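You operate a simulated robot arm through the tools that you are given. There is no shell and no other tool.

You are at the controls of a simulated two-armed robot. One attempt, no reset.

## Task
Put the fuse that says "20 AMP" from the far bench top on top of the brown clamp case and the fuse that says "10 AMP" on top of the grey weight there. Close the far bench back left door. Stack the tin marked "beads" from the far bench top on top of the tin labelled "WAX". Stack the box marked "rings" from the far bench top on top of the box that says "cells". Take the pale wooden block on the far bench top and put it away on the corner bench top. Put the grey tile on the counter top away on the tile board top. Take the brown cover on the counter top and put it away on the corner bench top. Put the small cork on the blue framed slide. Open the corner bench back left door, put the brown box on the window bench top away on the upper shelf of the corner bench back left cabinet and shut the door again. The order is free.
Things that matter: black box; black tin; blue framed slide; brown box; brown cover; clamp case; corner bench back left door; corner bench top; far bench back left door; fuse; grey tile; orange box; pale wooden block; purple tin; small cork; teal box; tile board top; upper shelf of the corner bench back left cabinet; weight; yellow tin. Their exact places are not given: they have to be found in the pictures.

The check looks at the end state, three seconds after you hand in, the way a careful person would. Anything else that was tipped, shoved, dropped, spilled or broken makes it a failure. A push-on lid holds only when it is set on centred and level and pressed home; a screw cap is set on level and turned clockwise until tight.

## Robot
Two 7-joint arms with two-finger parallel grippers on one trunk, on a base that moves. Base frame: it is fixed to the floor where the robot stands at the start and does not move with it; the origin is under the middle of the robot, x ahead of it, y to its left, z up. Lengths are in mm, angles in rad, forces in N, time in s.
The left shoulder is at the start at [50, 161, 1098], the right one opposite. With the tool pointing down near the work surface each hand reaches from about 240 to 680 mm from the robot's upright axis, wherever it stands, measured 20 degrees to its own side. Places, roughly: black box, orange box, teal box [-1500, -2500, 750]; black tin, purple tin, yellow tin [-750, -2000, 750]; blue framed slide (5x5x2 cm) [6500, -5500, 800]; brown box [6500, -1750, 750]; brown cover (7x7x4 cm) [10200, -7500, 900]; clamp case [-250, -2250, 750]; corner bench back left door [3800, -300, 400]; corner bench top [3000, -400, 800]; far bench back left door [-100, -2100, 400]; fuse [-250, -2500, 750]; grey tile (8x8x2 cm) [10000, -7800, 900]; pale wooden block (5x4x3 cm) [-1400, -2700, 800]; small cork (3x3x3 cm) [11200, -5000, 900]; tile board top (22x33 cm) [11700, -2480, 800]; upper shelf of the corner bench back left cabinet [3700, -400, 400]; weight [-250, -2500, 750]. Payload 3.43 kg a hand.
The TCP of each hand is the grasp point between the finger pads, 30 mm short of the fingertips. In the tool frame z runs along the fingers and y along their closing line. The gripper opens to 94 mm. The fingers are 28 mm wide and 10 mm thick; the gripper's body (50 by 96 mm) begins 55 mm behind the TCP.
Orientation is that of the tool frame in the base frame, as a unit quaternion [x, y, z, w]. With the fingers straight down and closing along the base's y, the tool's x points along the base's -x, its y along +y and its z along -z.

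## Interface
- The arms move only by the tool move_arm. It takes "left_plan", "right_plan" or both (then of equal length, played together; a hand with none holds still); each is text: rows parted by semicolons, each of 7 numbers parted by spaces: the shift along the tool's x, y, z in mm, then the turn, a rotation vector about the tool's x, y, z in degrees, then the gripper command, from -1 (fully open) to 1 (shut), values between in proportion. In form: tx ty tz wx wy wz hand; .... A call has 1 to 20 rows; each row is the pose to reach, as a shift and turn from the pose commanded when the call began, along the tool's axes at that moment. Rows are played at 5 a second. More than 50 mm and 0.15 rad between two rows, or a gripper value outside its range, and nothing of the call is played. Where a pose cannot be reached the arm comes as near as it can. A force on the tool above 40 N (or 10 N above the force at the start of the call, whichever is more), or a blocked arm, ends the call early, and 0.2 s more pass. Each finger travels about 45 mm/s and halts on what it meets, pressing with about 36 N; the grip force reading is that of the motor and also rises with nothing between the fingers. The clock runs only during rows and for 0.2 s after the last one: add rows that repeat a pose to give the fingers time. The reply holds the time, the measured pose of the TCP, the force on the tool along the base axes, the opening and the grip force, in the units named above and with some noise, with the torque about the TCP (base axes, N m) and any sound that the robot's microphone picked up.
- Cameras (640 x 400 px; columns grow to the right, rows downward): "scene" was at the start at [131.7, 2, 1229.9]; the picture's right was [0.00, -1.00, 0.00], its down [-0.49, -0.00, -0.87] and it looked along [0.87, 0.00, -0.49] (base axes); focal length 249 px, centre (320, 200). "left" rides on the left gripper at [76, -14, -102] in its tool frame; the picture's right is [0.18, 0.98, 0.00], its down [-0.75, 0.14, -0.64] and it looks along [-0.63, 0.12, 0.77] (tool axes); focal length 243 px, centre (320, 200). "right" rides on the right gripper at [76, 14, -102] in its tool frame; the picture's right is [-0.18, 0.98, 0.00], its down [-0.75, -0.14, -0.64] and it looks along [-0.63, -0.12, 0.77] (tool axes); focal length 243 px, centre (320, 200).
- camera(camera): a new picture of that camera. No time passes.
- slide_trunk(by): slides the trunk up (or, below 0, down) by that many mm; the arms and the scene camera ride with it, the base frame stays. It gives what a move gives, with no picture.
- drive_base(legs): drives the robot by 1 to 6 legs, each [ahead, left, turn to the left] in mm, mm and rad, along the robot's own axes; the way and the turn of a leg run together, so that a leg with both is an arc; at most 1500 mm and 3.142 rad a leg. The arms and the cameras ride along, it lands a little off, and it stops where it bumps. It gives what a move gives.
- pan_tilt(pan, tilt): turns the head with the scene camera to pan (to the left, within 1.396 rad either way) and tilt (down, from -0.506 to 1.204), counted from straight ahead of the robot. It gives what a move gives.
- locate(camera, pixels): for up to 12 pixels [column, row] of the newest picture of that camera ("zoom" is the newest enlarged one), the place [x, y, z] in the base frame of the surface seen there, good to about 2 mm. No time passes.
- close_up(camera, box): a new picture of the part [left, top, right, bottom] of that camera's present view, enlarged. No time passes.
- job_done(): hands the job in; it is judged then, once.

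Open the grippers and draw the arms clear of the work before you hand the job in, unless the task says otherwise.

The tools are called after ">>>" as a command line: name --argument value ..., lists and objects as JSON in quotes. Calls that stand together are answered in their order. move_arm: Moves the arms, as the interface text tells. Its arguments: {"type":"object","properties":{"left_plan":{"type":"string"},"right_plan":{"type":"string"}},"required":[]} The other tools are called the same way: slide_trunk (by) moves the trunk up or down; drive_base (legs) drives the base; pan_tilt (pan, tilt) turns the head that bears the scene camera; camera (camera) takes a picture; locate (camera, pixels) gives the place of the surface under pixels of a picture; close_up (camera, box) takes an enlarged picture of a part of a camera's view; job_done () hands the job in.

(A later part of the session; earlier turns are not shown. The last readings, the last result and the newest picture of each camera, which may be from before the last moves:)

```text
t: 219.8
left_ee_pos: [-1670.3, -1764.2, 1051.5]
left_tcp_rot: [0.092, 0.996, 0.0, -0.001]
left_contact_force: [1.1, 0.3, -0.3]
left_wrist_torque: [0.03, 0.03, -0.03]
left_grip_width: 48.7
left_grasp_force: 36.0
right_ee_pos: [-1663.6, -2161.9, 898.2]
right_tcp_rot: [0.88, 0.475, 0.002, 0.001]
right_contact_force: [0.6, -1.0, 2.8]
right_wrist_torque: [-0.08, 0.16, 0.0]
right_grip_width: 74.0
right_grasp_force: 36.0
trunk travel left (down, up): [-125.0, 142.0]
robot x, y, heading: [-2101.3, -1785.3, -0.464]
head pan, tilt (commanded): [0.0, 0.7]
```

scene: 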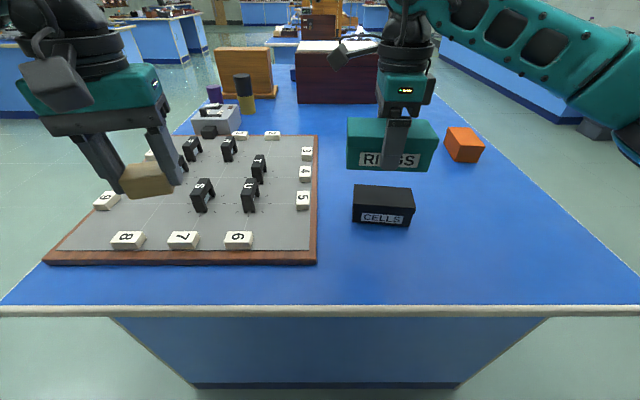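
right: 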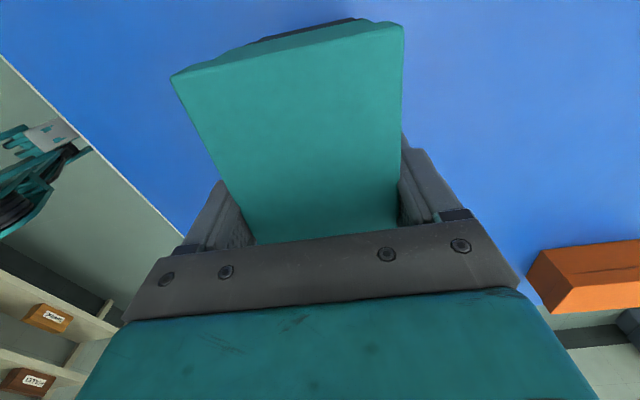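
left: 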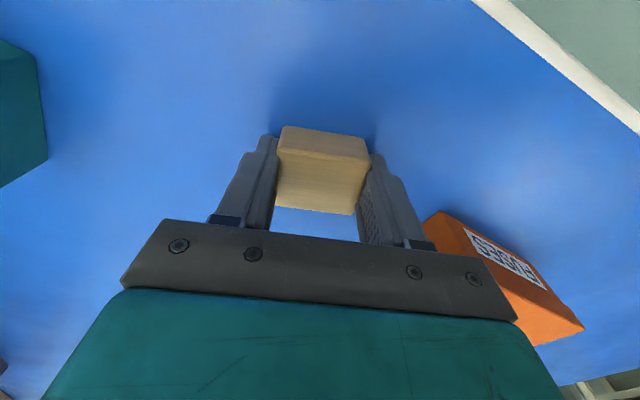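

Contact felt (−2.1 → +2.8 N). I press half a mm more, release and rise.

>>> move_arm --right_plan "0 0 0.5 0 0 0 1; 0 0 0.5 0 0 0 -0.2; 0 0 0.5 0 0 0 -0.7; 0 0 0.5 0 0 0 -1; 0 0 0.5 0 0 0 -1; 0 0 -30 0 0 0 -1; 0 0 -75 0 0 0 -1; 0 0 -120 0 0 0 -1; 0 0 -165 0 0 0 -1"

>>> close_up --camera "scene" --box '[310, 120, 460, 240]'

>>> camera --camera "right"

```text
t: 221.8
left_ee_pos: [-1669.9, -1764.4, 1052.4]
left_tcp_rot: [0.091, 0.996, -0.001, 0.001]
left_contact_force: [0.8, -0.1, 0.1]
left_wrist_torque: [0.02, 0.01, 0.01]
left_grip_width: 48.7
left_grasp_force: 35.8
right_ee_pos: [-1664.2, -2159.7, 1064.9]
right_tcp_rot: [0.88, 0.475, 0.0, 0.0]
right_contact_force: [-1.0, 0.2, 0.8]
right_wrist_torque: [0.03, 0.03, -0.03]
right_grip_width: 94.1
right_grasp_force: 0.2
trunk travel left (down, up): [-125.0, 142.0]
robot x, y, heading: [-2107.2, -1788.1, -0.464]
head pan, tilt (commanded): [0.0, 0.7]
```

```text
3.33 times, centred on (385, 180) of scene
```

zoom: 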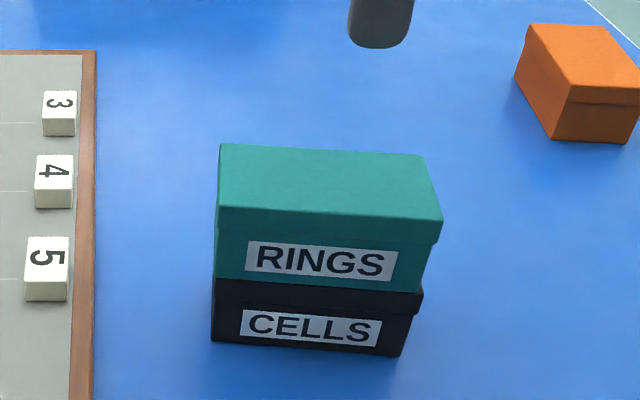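

```text
taken
```

right: 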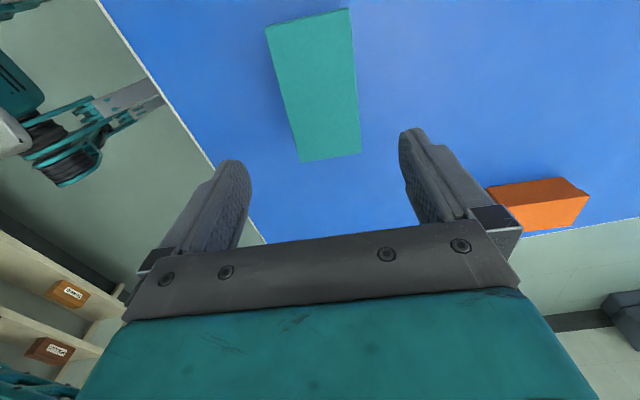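

All far bench jobs are finished and the stack looks square. I turn the right hand back to neutral and then drive off toward the corner bench, holding the pale block in the left hand.

>>> move_arm --right_plan "10 0 0 0 0 -8 -1; 20 0 0 0 0 -16 -1; 30 0 0 0 0 -24 -1; 40 0 0 0 0 -32 -1; 40 0 0 0 0 -40 -0.5; 40 0 0 0 0 -48 0; 40 0 0 0 0 -56 0; 40 0 0 0 0 -64 0; 40 0 0 0 0 -72 0; 40 0 0 0 0 -80 0; 40 0 0 0 0 -88 0; 40 0 0 0 0 -92 0"

>>> drive_base --legs '[[-300, 0, 0], [0, 1200, 0], [0, 0, 0.51]]'

>>> pan_tilt --pan 0.0 --tilt 0.3

>>> camera --camera "scene"

```text
t: 224.4
left_ee_pos: [-1669.3, -1765.7, 1051.8]
left_tcp_rot: [0.091, 0.996, 0.001, 0.0]
left_contact_force: [-0.3, 0.2, -0.4]
left_wrist_torque: [-0.02, -0.03, 0.0]
left_grip_width: 48.9
left_grasp_force: 35.8
right_ee_pos: [-1641.7, -2128.0, 1064.6]
right_tcp_rot: [0.269, 0.963, 0.0, 0.001]
right_contact_force: [-0.1, 0.3, -0.9]
right_wrist_torque: [0.01, 0.01, 0.05]
right_grip_width: 47.0
right_grasp_force: 0.1
trunk travel left (down, up): [-125.0, 142.0]
robot x, y, heading: [-2103.8, -1786.1, -0.457]
head pan, tilt (commanded): [0.0, 0.7]
```

```text
t: 238.2
left_ee_pos: [-1475.8, -350.8, 1053.4]
left_tcp_rot: [-0.165, 0.986, 0.0, 0.0]
left_contact_force: [0.0, -0.2, -0.5]
left_wrist_torque: [0.01, 0.02, 0.0]
left_grip_width: 48.6
left_grasp_force: 35.5
right_ee_pos: [-1272.1, -651.4, 1064.4]
right_tcp_rot: [0.015, 1.0, -0.001, 0.001]
right_contact_force: [-0.6, 1.0, 0.3]
right_wrist_torque: [0.01, -0.01, -0.02]
right_grip_width: 46.7
right_grasp_force: 0.1
trunk travel left (down, up): [-125.0, 142.0]
robot x, y, heading: [-1841.6, -579.9, 0.052]
head pan, tilt (commanded): [0.0, 0.7]
```

```text
t: 239.0
left_ee_pos: [-1476.6, -350.0, 1052.5]
left_tcp_rot: [-0.166, 0.986, 0.0, 0.0]
left_contact_force: [-0.1, -0.3, 0.4]
left_wrist_torque: [0.0, -0.01, -0.02]
left_grip_width: 49.2
left_grasp_force: 35.6
right_ee_pos: [-1273.1, -651.2, 1063.4]
right_tcp_rot: [0.015, 1.0, 0.0, 0.001]
right_contact_force: [0.7, -0.1, -0.2]
right_wrist_torque: [0.01, 0.0, -0.01]
right_grip_width: 47.1
right_grasp_force: 0.1
trunk travel left (down, up): [-125.0, 142.0]
robot x, y, heading: [-1843.4, -582.4, 0.05]
head pan, tilt (commanded): [0.0, 0.3]
```

```text
taken
```

scene: 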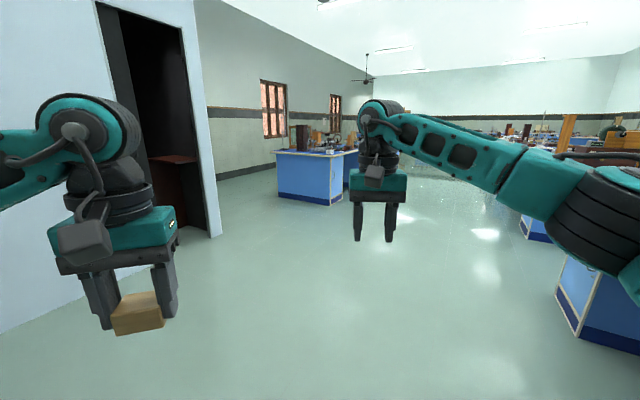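

The corner bench is straight ahead at (315,175); the floor is clear. I drive forward.

>>> drive_base --legs '[[1450, 0, -0.03], [1350, 0, 0]]'

>>> camera --camera "scene"

```text
t: 252.5
left_ee_pos: [1322.1, -299.1, 1051.6]
left_tcp_rot: [-0.146, 0.989, -0.001, 0.0]
left_contact_force: [0.0, 0.4, -0.5]
left_wrist_torque: [0.0, -0.03, 0.0]
left_grip_width: 48.8
left_grasp_force: 35.9
right_ee_pos: [1513.1, -609.2, 1064.0]
right_tcp_rot: [0.036, 0.999, 0.0, 0.001]
right_contact_force: [0.0, 0.1, 0.5]
right_wrist_torque: [-0.03, -0.02, 0.03]
right_grip_width: 47.3
right_grasp_force: 0.1
trunk travel left (down, up): [-125.0, 142.0]
robot x, y, heading: [945.2, -513.9, 0.012]
head pan, tilt (commanded): [0.0, 0.3]
```

```text
taken
```

scene: 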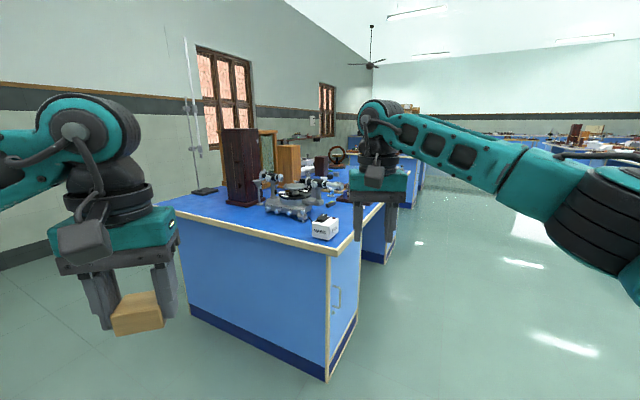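

I measure the corner bench's corners and doors from here.

>>> locate --camera "scene" --pixels '[[333, 250], [165, 200], [385, 205], [337, 295], [385, 240], [325, 222], [200, 190], [300, 205], [240, 200], [348, 215], [360, 235]]'

>>> close_up --camera "scene" --box '[170, 110, 450, 285]'

```text
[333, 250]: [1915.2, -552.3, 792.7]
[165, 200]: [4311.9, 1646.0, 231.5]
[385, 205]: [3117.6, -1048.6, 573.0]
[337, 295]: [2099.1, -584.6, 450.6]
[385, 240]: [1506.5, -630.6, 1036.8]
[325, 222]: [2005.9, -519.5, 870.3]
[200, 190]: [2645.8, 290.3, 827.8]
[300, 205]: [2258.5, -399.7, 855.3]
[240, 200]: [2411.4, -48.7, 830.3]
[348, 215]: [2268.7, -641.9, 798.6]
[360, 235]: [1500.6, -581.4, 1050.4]
```

```text
2.29 times, centred on (310, 198) of scene
```

zoom: 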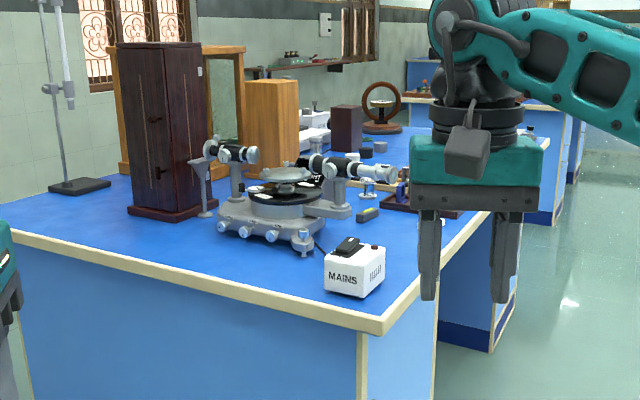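

The bench's near corner is at (1915,-552), it runs along about -26°. Its back-left door is on the far (window) side. I first retract the right hand, then turn and slide left to the bench's end to set the block down there.

>>> move_arm --right_plan "45 -20 0 0 0 0 0; 90 -40 0 0 0 0 0; 135 -60 0 0 0 0 0; 180 -80 0 0 0 0 0; 225 -100 0 0 0 0 0; 240 -140 0 0 0 0 0"

>>> drive_base --legs '[[0, 0, -0.473], [0, 1007, 0]]'

>>> pan_tilt --pan 0.0 --tilt 0.4

>>> camera --camera "scene"

```text
t: 253.9
left_ee_pos: [1321.6, -299.7, 1052.6]
left_tcp_rot: [-0.146, 0.989, 0.001, 0.001]
left_contact_force: [0.8, 0.6, 0.0]
left_wrist_torque: [-0.01, -0.01, 0.01]
left_grip_width: 49.0
left_grasp_force: 36.3
right_ee_pos: [1263.9, -731.9, 1063.5]
right_tcp_rot: [0.035, 0.999, 0.001, 0.002]
right_contact_force: [0.5, 0.0, 0.3]
right_wrist_torque: [-0.01, 0.04, -0.01]
right_grip_width: 47.2
right_grasp_force: 0.0
trunk travel left (down, up): [-125.0, 142.0]
robot x, y, heading: [946.0, -514.7, 0.01]
head pan, tilt (commanded): [0.0, 0.3]
```

```text
t: 264.4
left_ee_pos: [1828.8, 403.6, 1052.3]
left_tcp_rot: [0.093, 0.996, 0.0, -0.001]
left_contact_force: [0.1, 0.3, -0.2]
left_wrist_torque: [0.0, 0.02, -0.03]
left_grip_width: 48.7
left_grasp_force: 35.8
right_ee_pos: [1579.8, 46.0, 1063.8]
right_tcp_rot: [0.271, 0.963, 0.0, 0.001]
right_contact_force: [0.0, 0.0, 0.0]
right_wrist_torque: [0.01, -0.01, -0.05]
right_grip_width: 47.2
right_grasp_force: 0.0
trunk travel left (down, up): [-125.0, 142.0]
robot x, y, heading: [1397.8, 380.7, -0.465]
head pan, tilt (commanded): [0.0, 0.3]
```

```text
t: 265.1
left_ee_pos: [1827.7, 402.8, 1052.4]
left_tcp_rot: [0.094, 0.996, 0.0, 0.0]
left_contact_force: [-0.7, -1.0, -1.1]
left_wrist_torque: [0.01, 0.02, -0.04]
left_grip_width: 48.4
left_grasp_force: 35.6
right_ee_pos: [1579.0, 47.0, 1064.2]
right_tcp_rot: [0.271, 0.963, 0.0, 0.002]
right_contact_force: [0.2, -0.1, 0.1]
right_wrist_torque: [0.0, -0.02, 0.02]
right_grip_width: 47.0
right_grasp_force: 0.1
trunk travel left (down, up): [-125.0, 142.0]
robot x, y, heading: [1400.5, 381.0, -0.466]
head pan, tilt (commanded): [0.0, 0.4]
```

```text
taken
```

scene: 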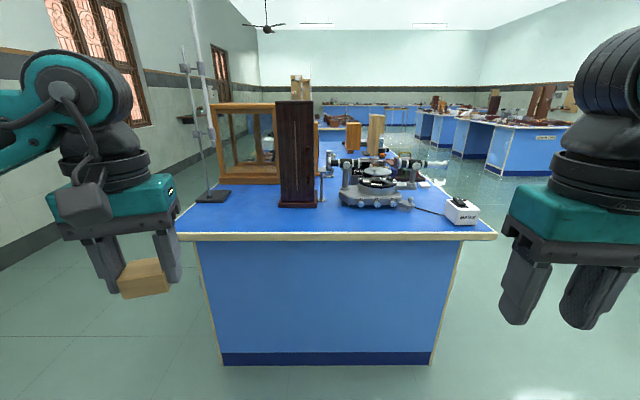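

I locate the bench end's corners and the free strip in front of the cabinet.

>>> locate --camera "scene" --pixels '[[182, 233], [493, 235], [212, 200], [280, 205], [315, 205], [370, 205], [297, 102], [240, 220], [200, 100], [350, 225], [448, 213], [220, 110]]'

```text
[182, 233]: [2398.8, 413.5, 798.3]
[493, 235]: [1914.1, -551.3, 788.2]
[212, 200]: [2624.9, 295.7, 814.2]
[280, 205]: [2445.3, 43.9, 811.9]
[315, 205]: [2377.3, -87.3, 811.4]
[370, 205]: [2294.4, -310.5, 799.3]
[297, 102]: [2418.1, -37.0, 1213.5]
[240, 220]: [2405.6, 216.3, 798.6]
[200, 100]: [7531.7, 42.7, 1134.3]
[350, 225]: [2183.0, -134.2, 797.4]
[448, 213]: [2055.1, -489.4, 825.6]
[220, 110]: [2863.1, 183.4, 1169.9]
```

The strip in front of the cabinet (about 200 mm deep) is free. I drive up to the bench end.

>>> drive_base --legs '[[535, 0, 0]]'

>>> pan_tilt --pan 0.2 --tilt 0.8

>>> camera --camera "scene"

```text
t: 268.2
left_ee_pos: [2304.6, 161.2, 1052.9]
left_tcp_rot: [0.096, 0.995, 0.0, 0.001]
left_contact_force: [1.1, 0.0, -0.4]
left_wrist_torque: [0.0, 0.0, 0.0]
left_grip_width: 49.5
left_grasp_force: 35.7
right_ee_pos: [2051.7, -194.3, 1063.1]
right_tcp_rot: [0.273, 0.962, 0.0, 0.001]
right_contact_force: [0.3, -0.5, 0.1]
right_wrist_torque: [-0.01, 0.02, 0.01]
right_grip_width: 47.1
right_grasp_force: 0.0
trunk travel left (down, up): [-125.0, 142.0]
robot x, y, heading: [1868.0, 142.4, -0.467]
head pan, tilt (commanded): [0.0, 0.4]
```

```text
t: 269.1
left_ee_pos: [2303.0, 160.9, 1052.8]
left_tcp_rot: [0.095, 0.995, 0.0, 0.0]
left_contact_force: [0.2, -0.1, -0.4]
left_wrist_torque: [0.02, -0.03, 0.01]
left_grip_width: 48.9
left_grasp_force: 36.0
right_ee_pos: [2053.2, -194.7, 1063.9]
right_tcp_rot: [0.274, 0.962, -0.001, 0.002]
right_contact_force: [0.1, -1.2, 0.1]
right_wrist_torque: [0.0, -0.01, -0.01]
right_grip_width: 46.8
right_grasp_force: 0.1
trunk travel left (down, up): [-125.0, 142.0]
robot x, y, heading: [1870.3, 142.9, -0.466]
head pan, tilt (commanded): [0.201, 0.799]
```

```text
taken
```

scene: 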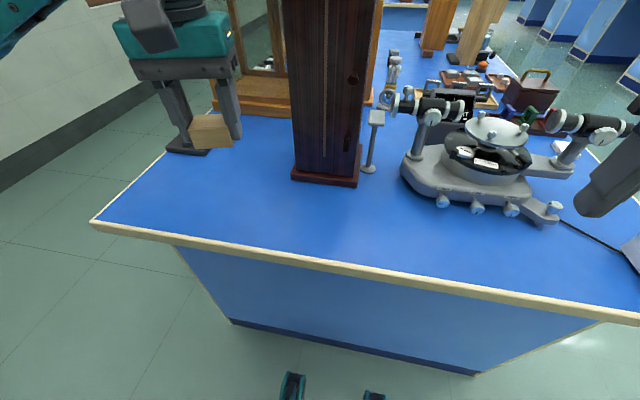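

I place the block in the free area left of the cabinet: move over, descend to near the surface.

>>> move_arm --left_plan "-45 8 0 0 0 0 1; -89.6 15.2 0 0 0 0 1; -89.6 15.2 45 0 0 0 1; -89.6 15.2 90 0 0 0 1; -89.6 15.2 135 0 0 0 1; -89.6 15.2 180 0 0 0 1; -89.6 15.2 205 0 0 0 1; -89.6 15.2 205 0 0 0 1"

>>> camera --camera "scene"

```text
t: 270.9
left_ee_pos: [2396.2, 158.8, 847.2]
left_tcp_rot: [0.095, 0.995, 0.0, 0.0]
left_contact_force: [-0.3, -0.9, 0.3]
left_wrist_torque: [0.0, -0.02, -0.02]
left_grip_width: 48.9
left_grasp_force: 36.0
right_ee_pos: [2051.6, -193.6, 1063.4]
right_tcp_rot: [0.273, 0.962, 0.0, 0.002]
right_contact_force: [-0.5, -0.5, -0.1]
right_wrist_torque: [-0.02, -0.01, -0.03]
right_grip_width: 47.1
right_grasp_force: 0.1
trunk travel left (down, up): [-125.0, 142.0]
robot x, y, heading: [1869.3, 140.8, -0.469]
head pan, tilt (commanded): [0.201, 0.799]
```

```text
taken
```

scene: 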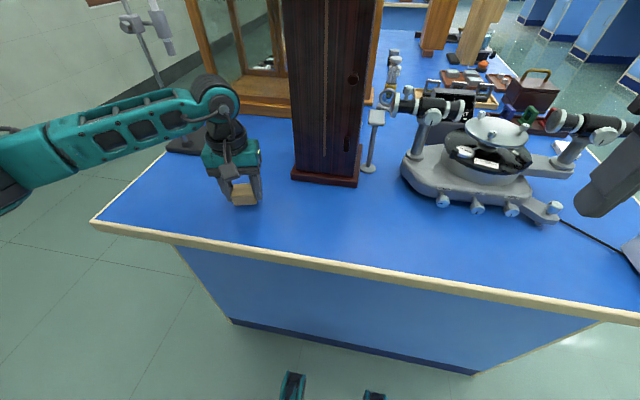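

The block hovers 10 mm over free bench top. I lower in fine steps until contact.

>>> move_arm --left_plan "0 0 5 0 0 0 1; 0 0 8 0 0 0 1; 0 0 10 0 0 0 1; 0 0 11.5 0 0 0 1; 0 0 12.5 0 0 0 1; 0 0 12.5 0 0 0 1"

```text
t: 272.3
left_ee_pos: [2394.7, 158.6, 835.3]
left_tcp_rot: [0.095, 0.995, 0.0, 0.001]
left_contact_force: [0.3, 1.5, 3.6]
left_wrist_torque: [0.07, 0.01, 0.04]
left_grip_width: 49.0
left_grasp_force: 36.2
right_ee_pos: [2051.9, -194.8, 1063.5]
right_tcp_rot: [0.273, 0.962, -0.001, 0.002]
right_contact_force: [0.6, 0.0, -0.8]
right_wrist_torque: [0.02, -0.04, 0.01]
right_grip_width: 47.0
right_grasp_force: 0.2
trunk travel left (down, up): [-125.0, 142.0]
robot x, y, heading: [1866.1, 144.6, -0.472]
head pan, tilt (commanded): [0.201, 0.799]
```

Contact at 3.6 N. I open and rise.

>>> move_arm --left_plan "0 0 0 0 0 0 -0.1; 0 0 0 0 0 0 -0.4; 0 0 0 0 0 0 -0.6; 0 0 -30 0 0 0 -0.6; 0 0 -75 0 0 0 -0.6; 0 0 -120 0 0 0 -0.6; 0 0 -165 0 0 0 -0.6; 0 0 -210 0 0 0 -0.6"

>>> camera --camera "scene"

```text
t: 274.1
left_ee_pos: [2392.7, 158.3, 1044.9]
left_tcp_rot: [0.095, 0.995, 0.0, 0.0]
left_contact_force: [0.4, -0.2, -0.4]
left_wrist_torque: [0.0, 0.0, 0.0]
left_grip_width: 75.1
left_grasp_force: 0.1
right_ee_pos: [2051.9, -194.2, 1064.2]
right_tcp_rot: [0.273, 0.962, 0.0, 0.002]
right_contact_force: [-0.1, 0.1, -0.4]
right_wrist_torque: [-0.01, -0.01, -0.02]
right_grip_width: 47.0
right_grasp_force: 0.1
trunk travel left (down, up): [-125.0, 142.0]
robot x, y, heading: [1869.7, 145.8, -0.467]
head pan, tilt (commanded): [0.201, 0.799]
```

```text
taken
```

scene: 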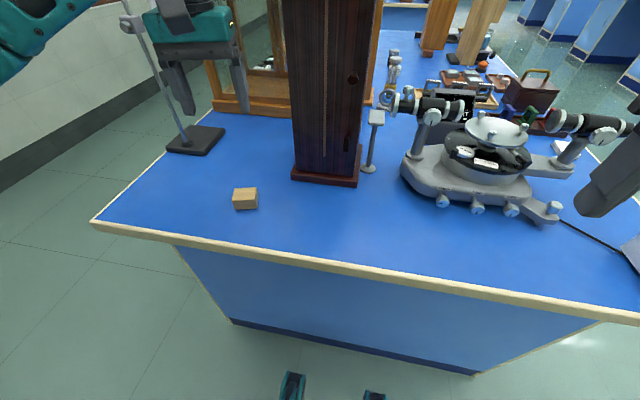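

The pale block rests on the corner bench top. I back off and go around to the window side, looking first.

>>> drive_base --legs '[[-350, 0, 0], [0, 700, 0]]'

>>> pan_tilt --pan 0.0 --tilt 0.35

>>> camera --camera "scene"

```text
t: 282.5
left_ee_pos: [2399.4, 940.7, 1043.4]
left_tcp_rot: [0.094, 0.996, 0.0, 0.0]
left_contact_force: [-0.6, 0.0, 0.0]
left_wrist_torque: [0.01, 0.04, 0.0]
left_grip_width: 75.2
left_grasp_force: 0.0
right_ee_pos: [2056.4, 588.2, 1063.2]
right_tcp_rot: [0.273, 0.962, -0.001, 0.002]
right_contact_force: [-0.2, -0.2, 0.0]
right_wrist_torque: [0.0, 0.0, 0.02]
right_grip_width: 47.0
right_grasp_force: 0.1
trunk travel left (down, up): [-125.0, 142.0]
robot x, y, heading: [1877.5, 925.5, -0.473]
head pan, tilt (commanded): [0.201, 0.799]
```

```text
t: 283.4
left_ee_pos: [2400.7, 941.7, 1044.1]
left_tcp_rot: [0.096, 0.995, 0.0, 0.0]
left_contact_force: [0.4, 0.2, -0.4]
left_wrist_torque: [-0.01, -0.01, -0.04]
left_grip_width: 75.1
left_grasp_force: 0.0
right_ee_pos: [2057.1, 588.5, 1064.0]
right_tcp_rot: [0.273, 0.962, -0.001, 0.002]
right_contact_force: [-0.9, -0.1, 1.0]
right_wrist_torque: [0.01, 0.0, -0.05]
right_grip_width: 47.0
right_grasp_force: 0.0
trunk travel left (down, up): [-125.0, 142.0]
robot x, y, heading: [1877.2, 923.9, -0.472]
head pan, tilt (commanded): [0.0, 0.351]
```

```text
taken
```

scene: 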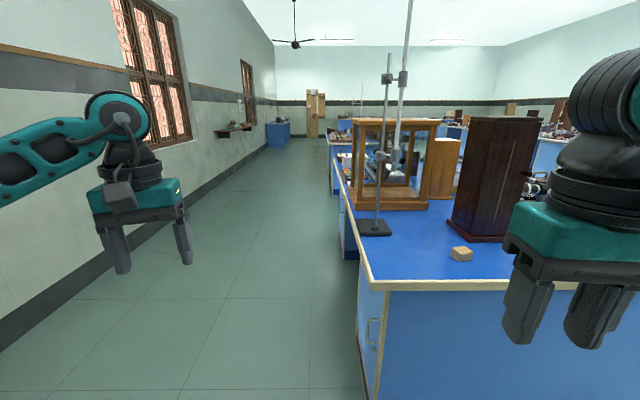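

The aisle along the window wall is free. I measure its width.

>>> locate --camera "scene" --pixels '[[30, 335], [130, 262], [240, 175], [369, 285], [335, 150], [345, 225], [358, 262], [330, 200]]'

>>> close_up --camera "scene" --box '[230, 80, 390, 280]'

```text
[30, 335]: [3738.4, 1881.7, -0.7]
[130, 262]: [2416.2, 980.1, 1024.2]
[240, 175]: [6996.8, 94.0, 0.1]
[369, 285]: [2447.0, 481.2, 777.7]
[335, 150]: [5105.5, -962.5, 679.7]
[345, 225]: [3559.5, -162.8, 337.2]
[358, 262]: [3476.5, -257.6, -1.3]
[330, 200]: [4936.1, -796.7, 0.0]
```

```text
2.00 times, centred on (310, 180) of scene
```

zoom: 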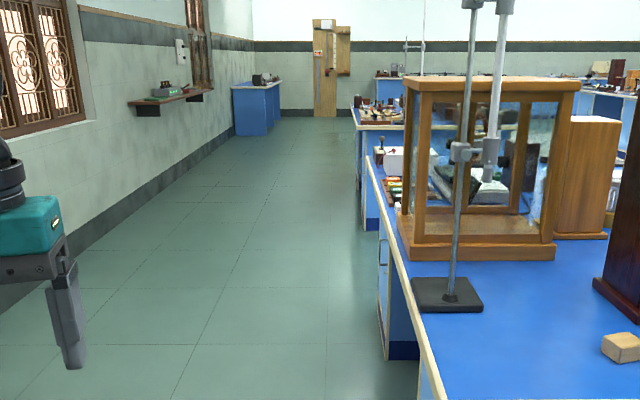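

The aisle is 1.9 m wide. I slide left, drive ahead to the far pedestal, and turn right to face its back doors.

>>> drive_base --legs '[[0, 420, 0], [1130, 0, 0], [1080, 0, 0], [0, 0, -1.57]]'

>>> pan_tilt --pan 0.0 --tilt 0.6

>>> camera --camera "scene"

```text
t: 302.0
left_ee_pos: [4052.5, -239.3, 1043.7]
left_tcp_rot: [0.77, 0.637, -0.001, 0.001]
left_contact_force: [0.1, -0.4, 0.9]
left_wrist_torque: [0.04, -0.02, 0.01]
left_grip_width: 75.2
left_grasp_force: 0.0
right_ee_pos: [3698.3, 101.1, 1064.0]
right_tcp_rot: [0.873, 0.488, -0.001, 0.0]
right_contact_force: [0.7, 0.3, 0.4]
right_wrist_torque: [-0.03, 0.02, -0.01]
right_grip_width: 47.0
right_grasp_force: 0.2
trunk travel left (down, up): [-125.0, 142.0]
robot x, y, heading: [4034.3, 285.0, -2.036]
head pan, tilt (commanded): [0.0, 0.351]
```

```text
t: 302.7
left_ee_pos: [4050.8, -238.3, 1043.3]
left_tcp_rot: [0.77, 0.639, 0.0, -0.001]
left_contact_force: [0.3, -0.6, 1.0]
left_wrist_torque: [-0.02, -0.03, 0.03]
left_grip_width: 75.1
left_grasp_force: 0.0
right_ee_pos: [3697.6, 102.5, 1063.4]
right_tcp_rot: [0.873, 0.488, -0.001, 0.001]
right_contact_force: [0.7, 0.6, 0.1]
right_wrist_torque: [-0.02, 0.0, 0.03]
right_grip_width: 46.9
right_grasp_force: 0.0
trunk travel left (down, up): [-125.0, 142.0]
robot x, y, heading: [4039.5, 285.6, -2.039]
head pan, tilt (commanded): [0.0, 0.6]
```

```text
taken
```

scene: 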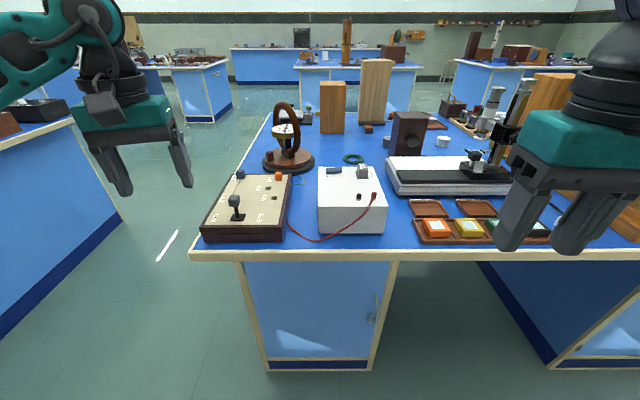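

The pedestal door with its handle at (373,310) is ahead. I enlarge it and locate its corners.

>>> close_up --camera "scene" --box '[180, 230, 420, 380]'

>>> locate --camera "scene" --pixels '[[373, 310], [376, 297], [370, 322], [250, 268], [392, 266], [268, 362], [373, 360], [366, 310], [320, 310], [300, 255], [192, 250], [246, 300]]'

```text
2.67 times, centred on (300, 305) of scene
```

zoom: 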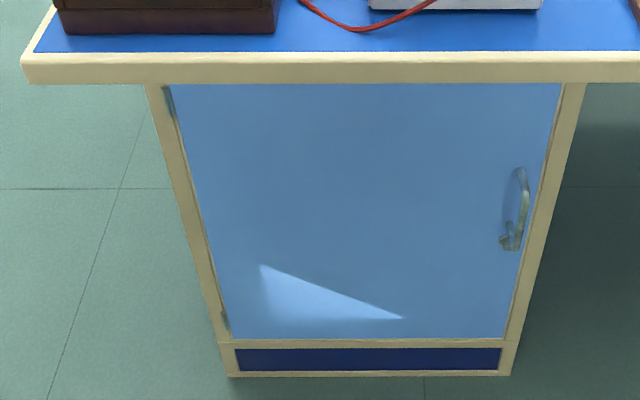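

```text
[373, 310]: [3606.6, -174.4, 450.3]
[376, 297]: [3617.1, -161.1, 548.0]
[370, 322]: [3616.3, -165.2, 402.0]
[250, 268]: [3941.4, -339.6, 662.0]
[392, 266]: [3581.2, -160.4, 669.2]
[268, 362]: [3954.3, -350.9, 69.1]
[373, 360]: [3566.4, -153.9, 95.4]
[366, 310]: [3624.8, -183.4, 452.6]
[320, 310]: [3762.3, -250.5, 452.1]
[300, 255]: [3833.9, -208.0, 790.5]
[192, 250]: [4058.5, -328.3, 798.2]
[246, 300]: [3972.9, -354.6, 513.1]
```

Door surface plane, hinge (left) and handle (right, z≈400–550) are known. To open it without standing in its swing I move right, then lower the trunk.

>>> drive_base --legs '[[40, -323, 0]]'

>>> slide_trunk --by -120

>>> pan_tilt --pan 0.25 --tilt 0.8

>>> camera --camera "scene"

```text
t: 306.2
left_ee_pos: [3745.6, -128.1, 1042.9]
left_tcp_rot: [0.769, 0.639, 0.001, 0.0]
left_contact_force: [-0.9, -0.4, -1.0]
left_wrist_torque: [0.02, -0.01, 0.01]
left_grip_width: 75.4
left_grasp_force: 0.1
right_ee_pos: [3390.0, 211.7, 1064.2]
right_tcp_rot: [0.872, 0.489, -0.001, 0.001]
right_contact_force: [-0.5, 0.0, 0.1]
right_wrist_torque: [-0.01, -0.05, -0.06]
right_grip_width: 47.0
right_grasp_force: 0.1
trunk travel left (down, up): [-125.0, 142.0]
robot x, y, heading: [3726.1, 395.0, -2.043]
head pan, tilt (commanded): [0.0, 0.6]
```

```text
t: 307.7
left_ee_pos: [3744.5, -129.0, 925.5]
left_tcp_rot: [0.77, 0.638, -0.001, 0.0]
left_contact_force: [-0.1, 0.0, -0.6]
left_wrist_torque: [0.0, -0.01, 0.03]
left_grip_width: 75.3
left_grasp_force: 0.1
right_ee_pos: [3390.0, 211.9, 943.4]
right_tcp_rot: [0.872, 0.49, -0.002, 0.0]
right_contact_force: [0.3, 0.4, -0.3]
right_wrist_torque: [0.01, 0.01, 0.02]
right_grip_width: 46.9
right_grasp_force: 0.1
trunk travel left (down, up): [-5.0, 262.0]
robot x, y, heading: [3725.5, 393.7, -2.041]
head pan, tilt (commanded): [0.0, 0.6]
```

```text
t: 308.4
left_ee_pos: [3744.2, -128.3, 923.5]
left_tcp_rot: [0.769, 0.639, 0.001, -0.001]
left_contact_force: [0.1, 1.0, 0.7]
left_wrist_torque: [-0.01, 0.0, 0.01]
left_grip_width: 75.4
left_grasp_force: 0.0
right_ee_pos: [3390.2, 212.3, 943.4]
right_tcp_rot: [0.872, 0.489, -0.002, 0.0]
right_contact_force: [0.1, 0.0, 0.2]
right_wrist_torque: [0.01, -0.01, 0.06]
right_grip_width: 47.3
right_grasp_force: 0.1
trunk travel left (down, up): [-5.0, 262.0]
robot x, y, heading: [3721.5, 393.7, -2.041]
head pan, tilt (commanded): [0.25, 0.799]
```

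```text
taken
```

scene: 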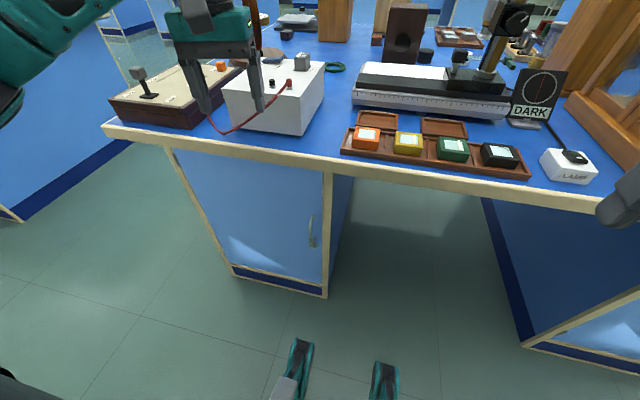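

I enlarge the handle region.

>>> close_up --camera "scene" --box '[270, 190, 370, 270]'

>>> locate --camera "zoom" --pixels '[[265, 130], [258, 180], [275, 240], [285, 160], [250, 200], [300, 200], [200, 200], [340, 100], [370, 100]]'

```text
5.00 times, centred on (320, 230) of scene
```

zoom: 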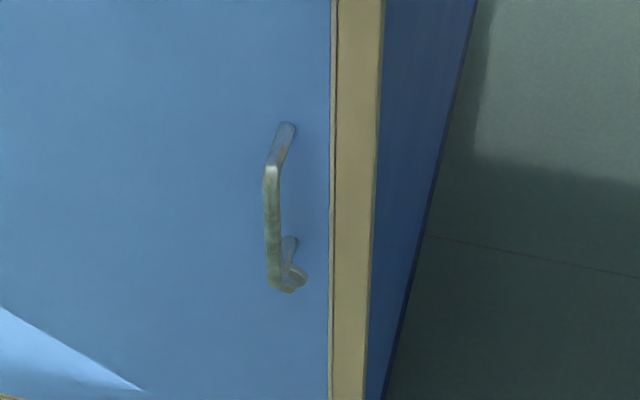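

```text
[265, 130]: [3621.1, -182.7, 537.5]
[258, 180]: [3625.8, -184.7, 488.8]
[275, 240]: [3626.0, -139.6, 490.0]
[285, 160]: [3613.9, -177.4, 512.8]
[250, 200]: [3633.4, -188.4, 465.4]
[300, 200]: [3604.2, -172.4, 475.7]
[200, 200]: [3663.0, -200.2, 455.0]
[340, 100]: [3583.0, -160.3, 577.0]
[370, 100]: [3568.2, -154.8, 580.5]
```

I locate points along the handle's outer bar.

>>> locate --camera "zoom" --pixels '[[271, 175], [271, 190], [272, 205], [273, 220], [275, 255], [276, 270], [277, 283], [288, 130], [292, 245], [300, 280]]'

```text
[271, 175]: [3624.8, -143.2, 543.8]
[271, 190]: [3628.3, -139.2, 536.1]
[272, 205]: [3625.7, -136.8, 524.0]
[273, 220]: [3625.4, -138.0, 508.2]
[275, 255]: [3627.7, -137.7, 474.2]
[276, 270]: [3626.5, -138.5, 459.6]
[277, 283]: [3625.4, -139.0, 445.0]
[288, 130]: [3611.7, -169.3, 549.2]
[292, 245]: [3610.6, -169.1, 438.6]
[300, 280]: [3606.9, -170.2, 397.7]
```

The handle bar stands at (3626,-139), z 445–544, 38 mm off the door. I back the left hand off the bench edge and square its yaw.

>>> move_arm --left_plan "31 -17 0 0 0 4 -0.6; 62 -34 0 0 0 8 -0.6; 93 -51 0 0 0 12 -0.6; 123.8 -68.4 0 0 0 16.3 -0.6; 123.8 -68.4 0 0 0 16.3 -0.6"

```text
t: 309.6
left_ee_pos: [3700.5, 6.8, 922.8]
left_tcp_rot: [0.852, 0.524, 0.0, -0.001]
left_contact_force: [0.1, -0.2, 0.7]
left_wrist_torque: [-0.01, -0.01, 0.0]
left_grip_width: 75.1
left_grasp_force: 0.1
right_ee_pos: [3389.9, 212.1, 943.7]
right_tcp_rot: [0.871, 0.491, -0.001, 0.001]
right_contact_force: [0.4, 0.3, 0.4]
right_wrist_torque: [-0.02, 0.03, -0.02]
right_grip_width: 47.1
right_grasp_force: 0.2
trunk travel left (down, up): [-5.0, 262.0]
robot x, y, heading: [3722.5, 393.7, -2.038]
head pan, tilt (commanded): [0.25, 0.799]
```

Now I lower the left hand with a 45° forward tilt to handle height, still 120 mm in front of the door.

>>> move_arm --left_plan "0 0 42 0 -5 0 -0.6; 0 0 84 0 -10 0 -0.6; 0 0 126 0 -15 0 -0.6; 0 0 168 0 -20 0 -0.6; 0 0 210 0 -25 0 -0.6; -5 0 252 0 -30 0 -0.6; -10 0 294 0 -35 0 -0.6; -15 0 336 0 -40 0 -0.6; -20 0 378 0 -45 0 -0.6; -25 0 420 0 -45 0 -0.6; -25 0 420 0 -45 0 -0.6"

>>> camera --camera "scene"

>>> camera --camera "left"

```text
t: 312.0
left_ee_pos: [3626.6, -10.0, 538.9]
left_tcp_rot: [0.788, 0.489, -0.313, 0.206]
left_contact_force: [-0.1, 0.5, -0.4]
left_wrist_torque: [-0.03, 0.02, -0.01]
left_grip_width: 75.4
left_grasp_force: 0.0
left hand out of reach, approached as far as the arm can: row 8, 9, 10, 11
right_ee_pos: [3389.8, 212.6, 943.2]
right_tcp_rot: [0.872, 0.489, -0.002, 0.001]
right_contact_force: [0.2, 0.3, 0.5]
right_wrist_torque: [-0.01, 0.02, 0.0]
right_grip_width: 47.2
right_grasp_force: 0.3
trunk travel left (down, up): [-5.0, 262.0]
robot x, y, heading: [3730.6, 396.8, -2.039]
head pan, tilt (commanded): [0.25, 0.799]
```

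```text
taken
```

scene: 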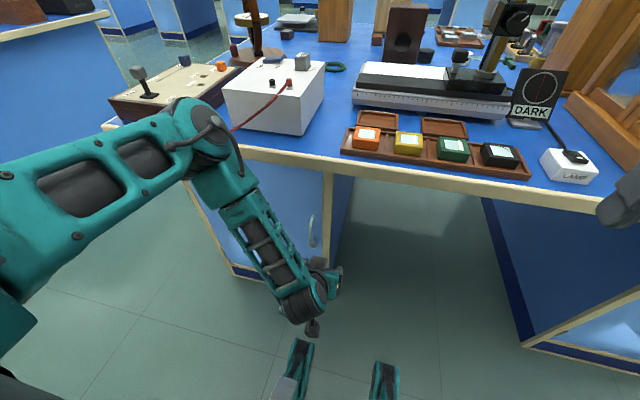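

```text
taken
```

left: 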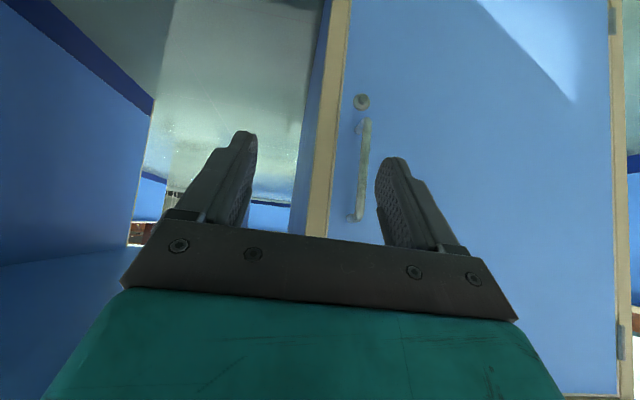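

The arm was limited and sits 58 mm too far right; handle is visible at (362,165) in the hand camera. I check the elbow's clearance over the bench edge first.

>>> locate --camera "scene" --pixels '[[205, 150], [225, 175], [185, 110], [120, 150], [240, 200], [270, 240], [100, 250], [260, 130]]'

```text
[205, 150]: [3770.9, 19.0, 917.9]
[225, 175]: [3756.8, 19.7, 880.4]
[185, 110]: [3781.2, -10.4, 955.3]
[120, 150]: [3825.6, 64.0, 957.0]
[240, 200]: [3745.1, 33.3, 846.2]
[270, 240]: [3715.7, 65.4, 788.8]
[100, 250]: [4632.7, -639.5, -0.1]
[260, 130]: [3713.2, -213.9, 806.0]
```

Elbow is 150 mm clear of the bench edge. I move left 58 and partly forward/down toward the handle.

>>> move_arm --left_plan "-2 20 15 0 0 0 -0.6; -5 40 30 0 0 0 -0.6; -10 58 45 0 0 0 -0.6; -19.6 58 66 0 0 0 -0.6; -19.6 58 66 0 0 0 -0.6"

>>> camera --camera "left"

>>> camera --camera "scene"

```text
t: 313.2
left_ee_pos: [3612.2, -93.2, 523.9]
left_tcp_rot: [0.788, 0.489, -0.313, 0.205]
left_contact_force: [0.0, -0.5, -0.3]
left_wrist_torque: [-0.01, 0.03, -0.01]
left_grip_width: 75.3
left_grasp_force: 0.0
left hand out of reach, approached as far as the arm can: row 1, 2, 3, 4, 5
right_ee_pos: [3389.9, 212.7, 943.7]
right_tcp_rot: [0.872, 0.489, -0.002, 0.001]
right_contact_force: [-0.4, 0.0, -0.9]
right_wrist_torque: [0.0, 0.04, -0.02]
right_grip_width: 46.8
right_grasp_force: 0.0
trunk travel left (down, up): [-5.0, 262.0]
robot x, y, heading: [3729.4, 398.0, -2.035]
head pan, tilt (commanded): [0.25, 0.799]
```

```text
taken
```

left: 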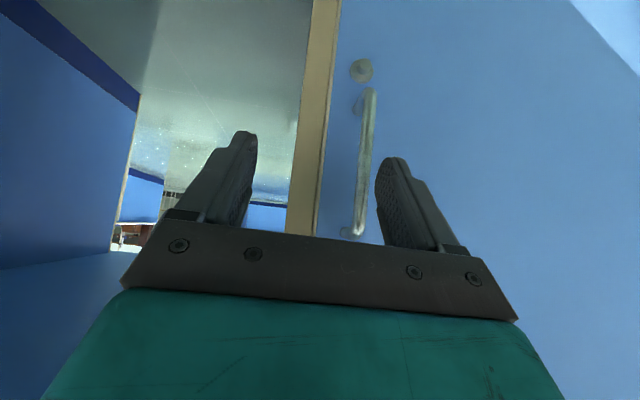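

```text
taken
```

scene: 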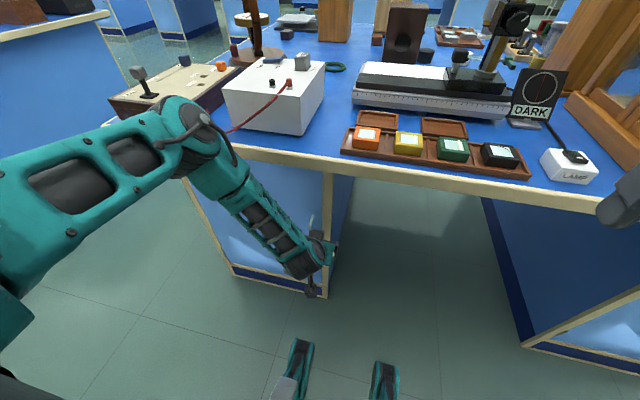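

Still 33 mm short to the left; the wrist prefers pointing to the right. I yaw the tool 25° clockwise about the vertical, which also suits the door's swing, and shift left.

>>> move_arm --left_plan "5 8 -5 5.6 -0.1 5.8 -0.6; 5 16 -5 11.2 -0.3 11.6 -0.6; 5 24 -5 16 -0.4 16.6 -0.6; 5 33 -5 18 -0.4 18.7 -0.6; 5 33 -5 18 -0.4 18.7 -0.6"

>>> camera --camera "left"

```text
t: 314.4
left_ee_pos: [3580.1, -91.8, 544.5]
left_tcp_rot: [0.822, 0.433, -0.322, 0.183]
left_contact_force: [0.4, -0.7, 0.9]
left_wrist_torque: [-0.02, 0.01, 0.02]
left_grip_width: 75.1
left_grasp_force: 0.0
left hand out of reach, approached as far as the arm can: row 1, 2, 3, 4, 5
right_ee_pos: [3389.5, 212.6, 943.8]
right_tcp_rot: [0.872, 0.489, -0.002, 0.0]
right_contact_force: [0.5, -0.2, -0.8]
right_wrist_torque: [0.01, -0.03, 0.02]
right_grip_width: 47.0
right_grasp_force: 0.0
trunk travel left (down, up): [-5.0, 262.0]
robot x, y, heading: [3726.1, 393.5, -2.038]
head pan, tilt (commanded): [0.25, 0.799]
```

```text
taken
```

left: 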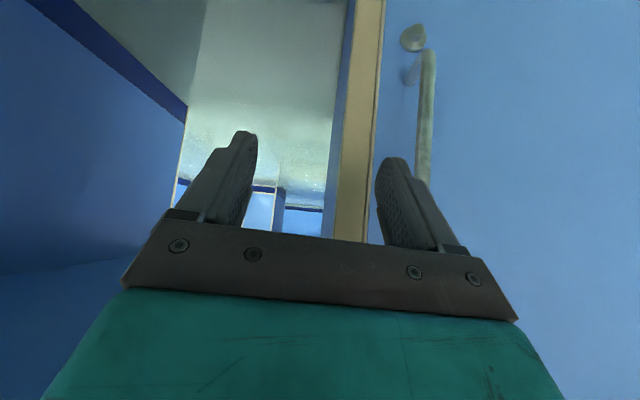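

That made it worse; a steeper hand (less tilt) should reach better and still clears the overhang. I back off, reduce the tilt to about 28°, shift left, and come to handle height.

>>> move_arm --left_plan "20 -4 -19 0 0 0 -0.6; 39.5 -7 -37.6 -1.3 5 -1.4 -0.6; 43 24 -40 -2.7 10.3 -2.9 -0.6; 46 54.5 -42 -4.1 15.5 -4.4 -0.6; 61.5 54 -26 -4.1 15.5 -4.4 -0.6; 77 53.5 -9.3 -4.1 15.5 -4.4 -0.6; 77 53.5 -9.3 -4.1 15.5 -4.4 -0.6"

>>> camera --camera "left"

>>> camera --camera "scene"

```text
t: 316.0
left_ee_pos: [3660.3, -71.1, 497.7]
left_tcp_rot: [0.833, 0.496, -0.2, 0.14]
left_contact_force: [-0.6, 0.1, 0.1]
left_wrist_torque: [-0.02, -0.03, 0.0]
left_grip_width: 75.1
left_grasp_force: 0.0
left hand out of reach, approached as far as the arm can: row 1
right_ee_pos: [3390.1, 212.6, 943.3]
right_tcp_rot: [0.872, 0.489, -0.001, 0.0]
right_contact_force: [-0.1, 0.6, -0.3]
right_wrist_torque: [0.02, 0.01, -0.01]
right_grip_width: 47.1
right_grasp_force: 0.0
trunk travel left (down, up): [-5.0, 262.0]
robot x, y, heading: [3727.6, 394.3, -2.038]
head pan, tilt (commanded): [0.25, 0.799]
```

```text
taken
```

left: 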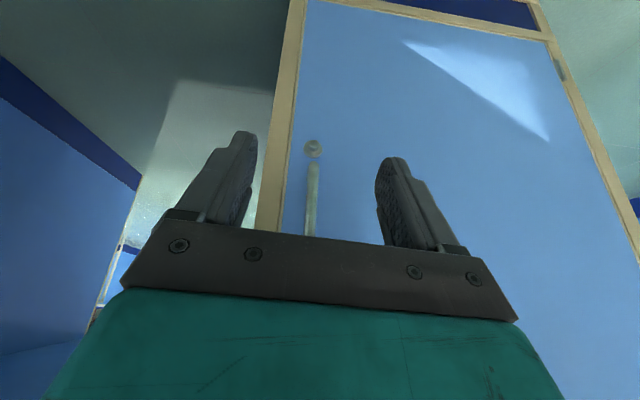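

```text
taken
```

scene: 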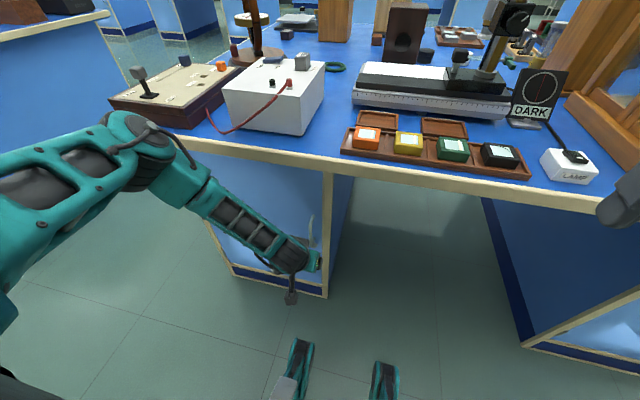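

Now the handle lies between the fingers, TCP in line with it. I move forward 75 mm and close on the bar.

>>> move_arm --left_plan "-22 0 12 0 0 0 -0.6; -44 0 23 0 0 0 -0.6; -66 0 35 0 0 0 -0.6; -66 0 35 0 0 0 -0.2; -66 0 35 0 0 0 0.4; -66 0 35 0 0 0 1; -66 0 35 0 0 0 1; -66 0 35 0 0 0 1; -66 0 35 0 0 0 1"

>>> camera --camera "left"

```text
t: 318.0
left_ee_pos: [3628.9, -139.8, 498.6]
left_tcp_rot: [0.831, 0.5, -0.198, 0.144]
left_contact_force: [23.5, -8.2, 4.9]
left_wrist_torque: [0.21, 0.27, 0.18]
left_grip_width: 14.1
left_grasp_force: 45.0
right_ee_pos: [3391.0, 211.8, 944.4]
right_tcp_rot: [0.872, 0.489, -0.002, 0.001]
right_contact_force: [-0.6, 0.5, -0.6]
right_wrist_torque: [0.01, 0.01, -0.01]
right_grip_width: 47.1
right_grasp_force: 0.0
trunk travel left (down, up): [-5.0, 262.0]
robot x, y, heading: [3728.0, 395.9, -2.034]
head pan, tilt (commanded): [0.25, 0.799]
```

```text
taken
```

left: 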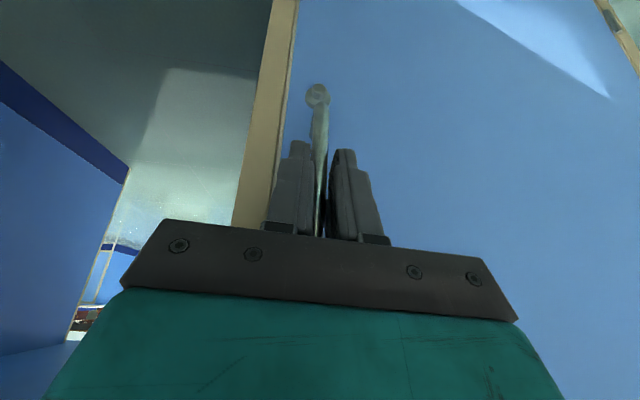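

The bar is gripped (14 mm). I pull it out along the door's arc, about 10° first.

>>> move_arm --left_plan "7 2.5 -4 0 0 0 1; 14.5 4 -7.7 0 0 0 1; 22 5 -11.6 0 0 0 1; 28.9 6.3 -15.3 0 0 0 1; 36 8 -19 0 0 0 1; 43.1 9.5 -22.8 0 0 0 1; 50 11.5 -26.6 0 0 0 1; 57.4 13.5 -30.3 0 0 0 1; 57.4 13.5 -30.3 0 0 0 1"

>>> camera --camera "scene"

>>> camera --camera "left"

```text
t: 320.0
left_ee_pos: [3668.1, -87.2, 500.0]
left_tcp_rot: [0.833, 0.497, -0.2, 0.141]
left_contact_force: [13.7, -11.4, -3.2]
left_wrist_torque: [-0.12, 0.36, 0.14]
left_grip_width: 14.0
left_grasp_force: 45.0
right_ee_pos: [3389.9, 211.7, 943.1]
right_tcp_rot: [0.872, 0.49, -0.002, 0.001]
right_contact_force: [0.3, 0.4, 0.4]
right_wrist_torque: [-0.02, 0.0, -0.02]
right_grip_width: 46.7
right_grasp_force: 0.0
trunk travel left (down, up): [-5.0, 262.0]
robot x, y, heading: [3728.2, 396.9, -2.039]
head pan, tilt (commanded): [0.25, 0.799]
```

```text
taken
```

scene: 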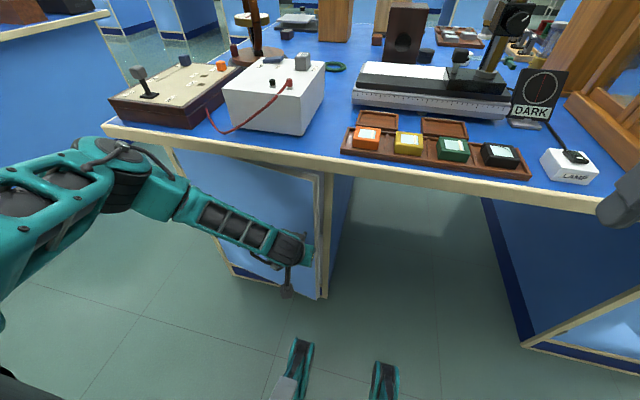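

```text
taken
```

left: 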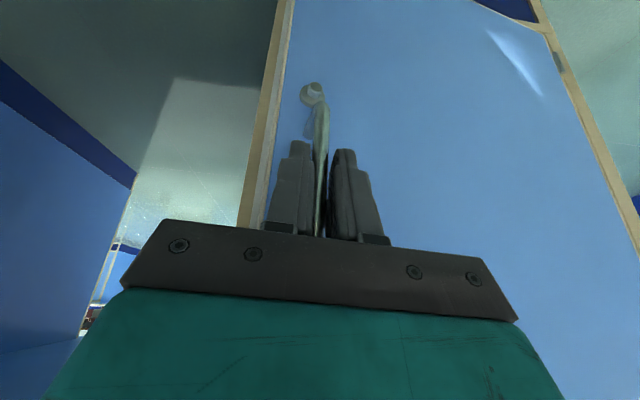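

The door is moving freely (about 10° open). I continue along the arc to about 22°.

>>> move_arm --left_plan "7 2.3 -3.6 0 0 0 1; 14.1 4.6 -7.3 0 0 0 1; 21 7.2 -11 0 0 0 1; 27.9 9.9 -14.5 0 0 0 1; 34.7 12.9 -18 0 0 0 1; 41.5 15.9 -21.6 0 0 0 1; 48.2 19.3 -25 0 0 0 1; 54.9 22.7 -28.5 0 0 0 1; 61.5 26.4 -31.8 0 0 0 1; 61.5 26.4 -31.8 0 0 0 1"

>>> camera --camera "scene"

```text
t: 322.2
left_ee_pos: [3714.4, -40.9, 499.9]
left_tcp_rot: [0.833, 0.497, -0.2, 0.139]
left_contact_force: [0.6, -0.4, -2.5]
left_wrist_torque: [-0.41, 0.29, -0.01]
left_grip_width: 14.4
left_grasp_force: 45.3
left hand out of reach, approached as far as the arm can: row 9, 10
right_ee_pos: [3389.0, 211.9, 942.2]
right_tcp_rot: [0.872, 0.489, -0.002, 0.001]
right_contact_force: [-0.2, 0.4, -1.2]
right_wrist_torque: [-0.03, -0.02, 0.0]
right_grip_width: 47.1
right_grasp_force: 0.1
trunk travel left (down, up): [-5.0, 262.0]
robot x, y, heading: [3724.6, 393.8, -2.035]
head pan, tilt (commanded): [0.25, 0.799]
```

```text
taken
```

scene: 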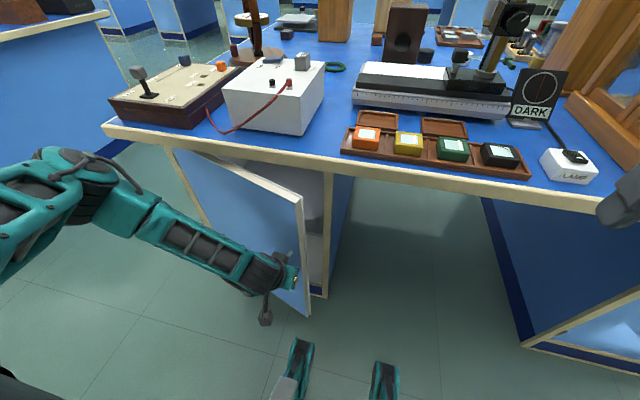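

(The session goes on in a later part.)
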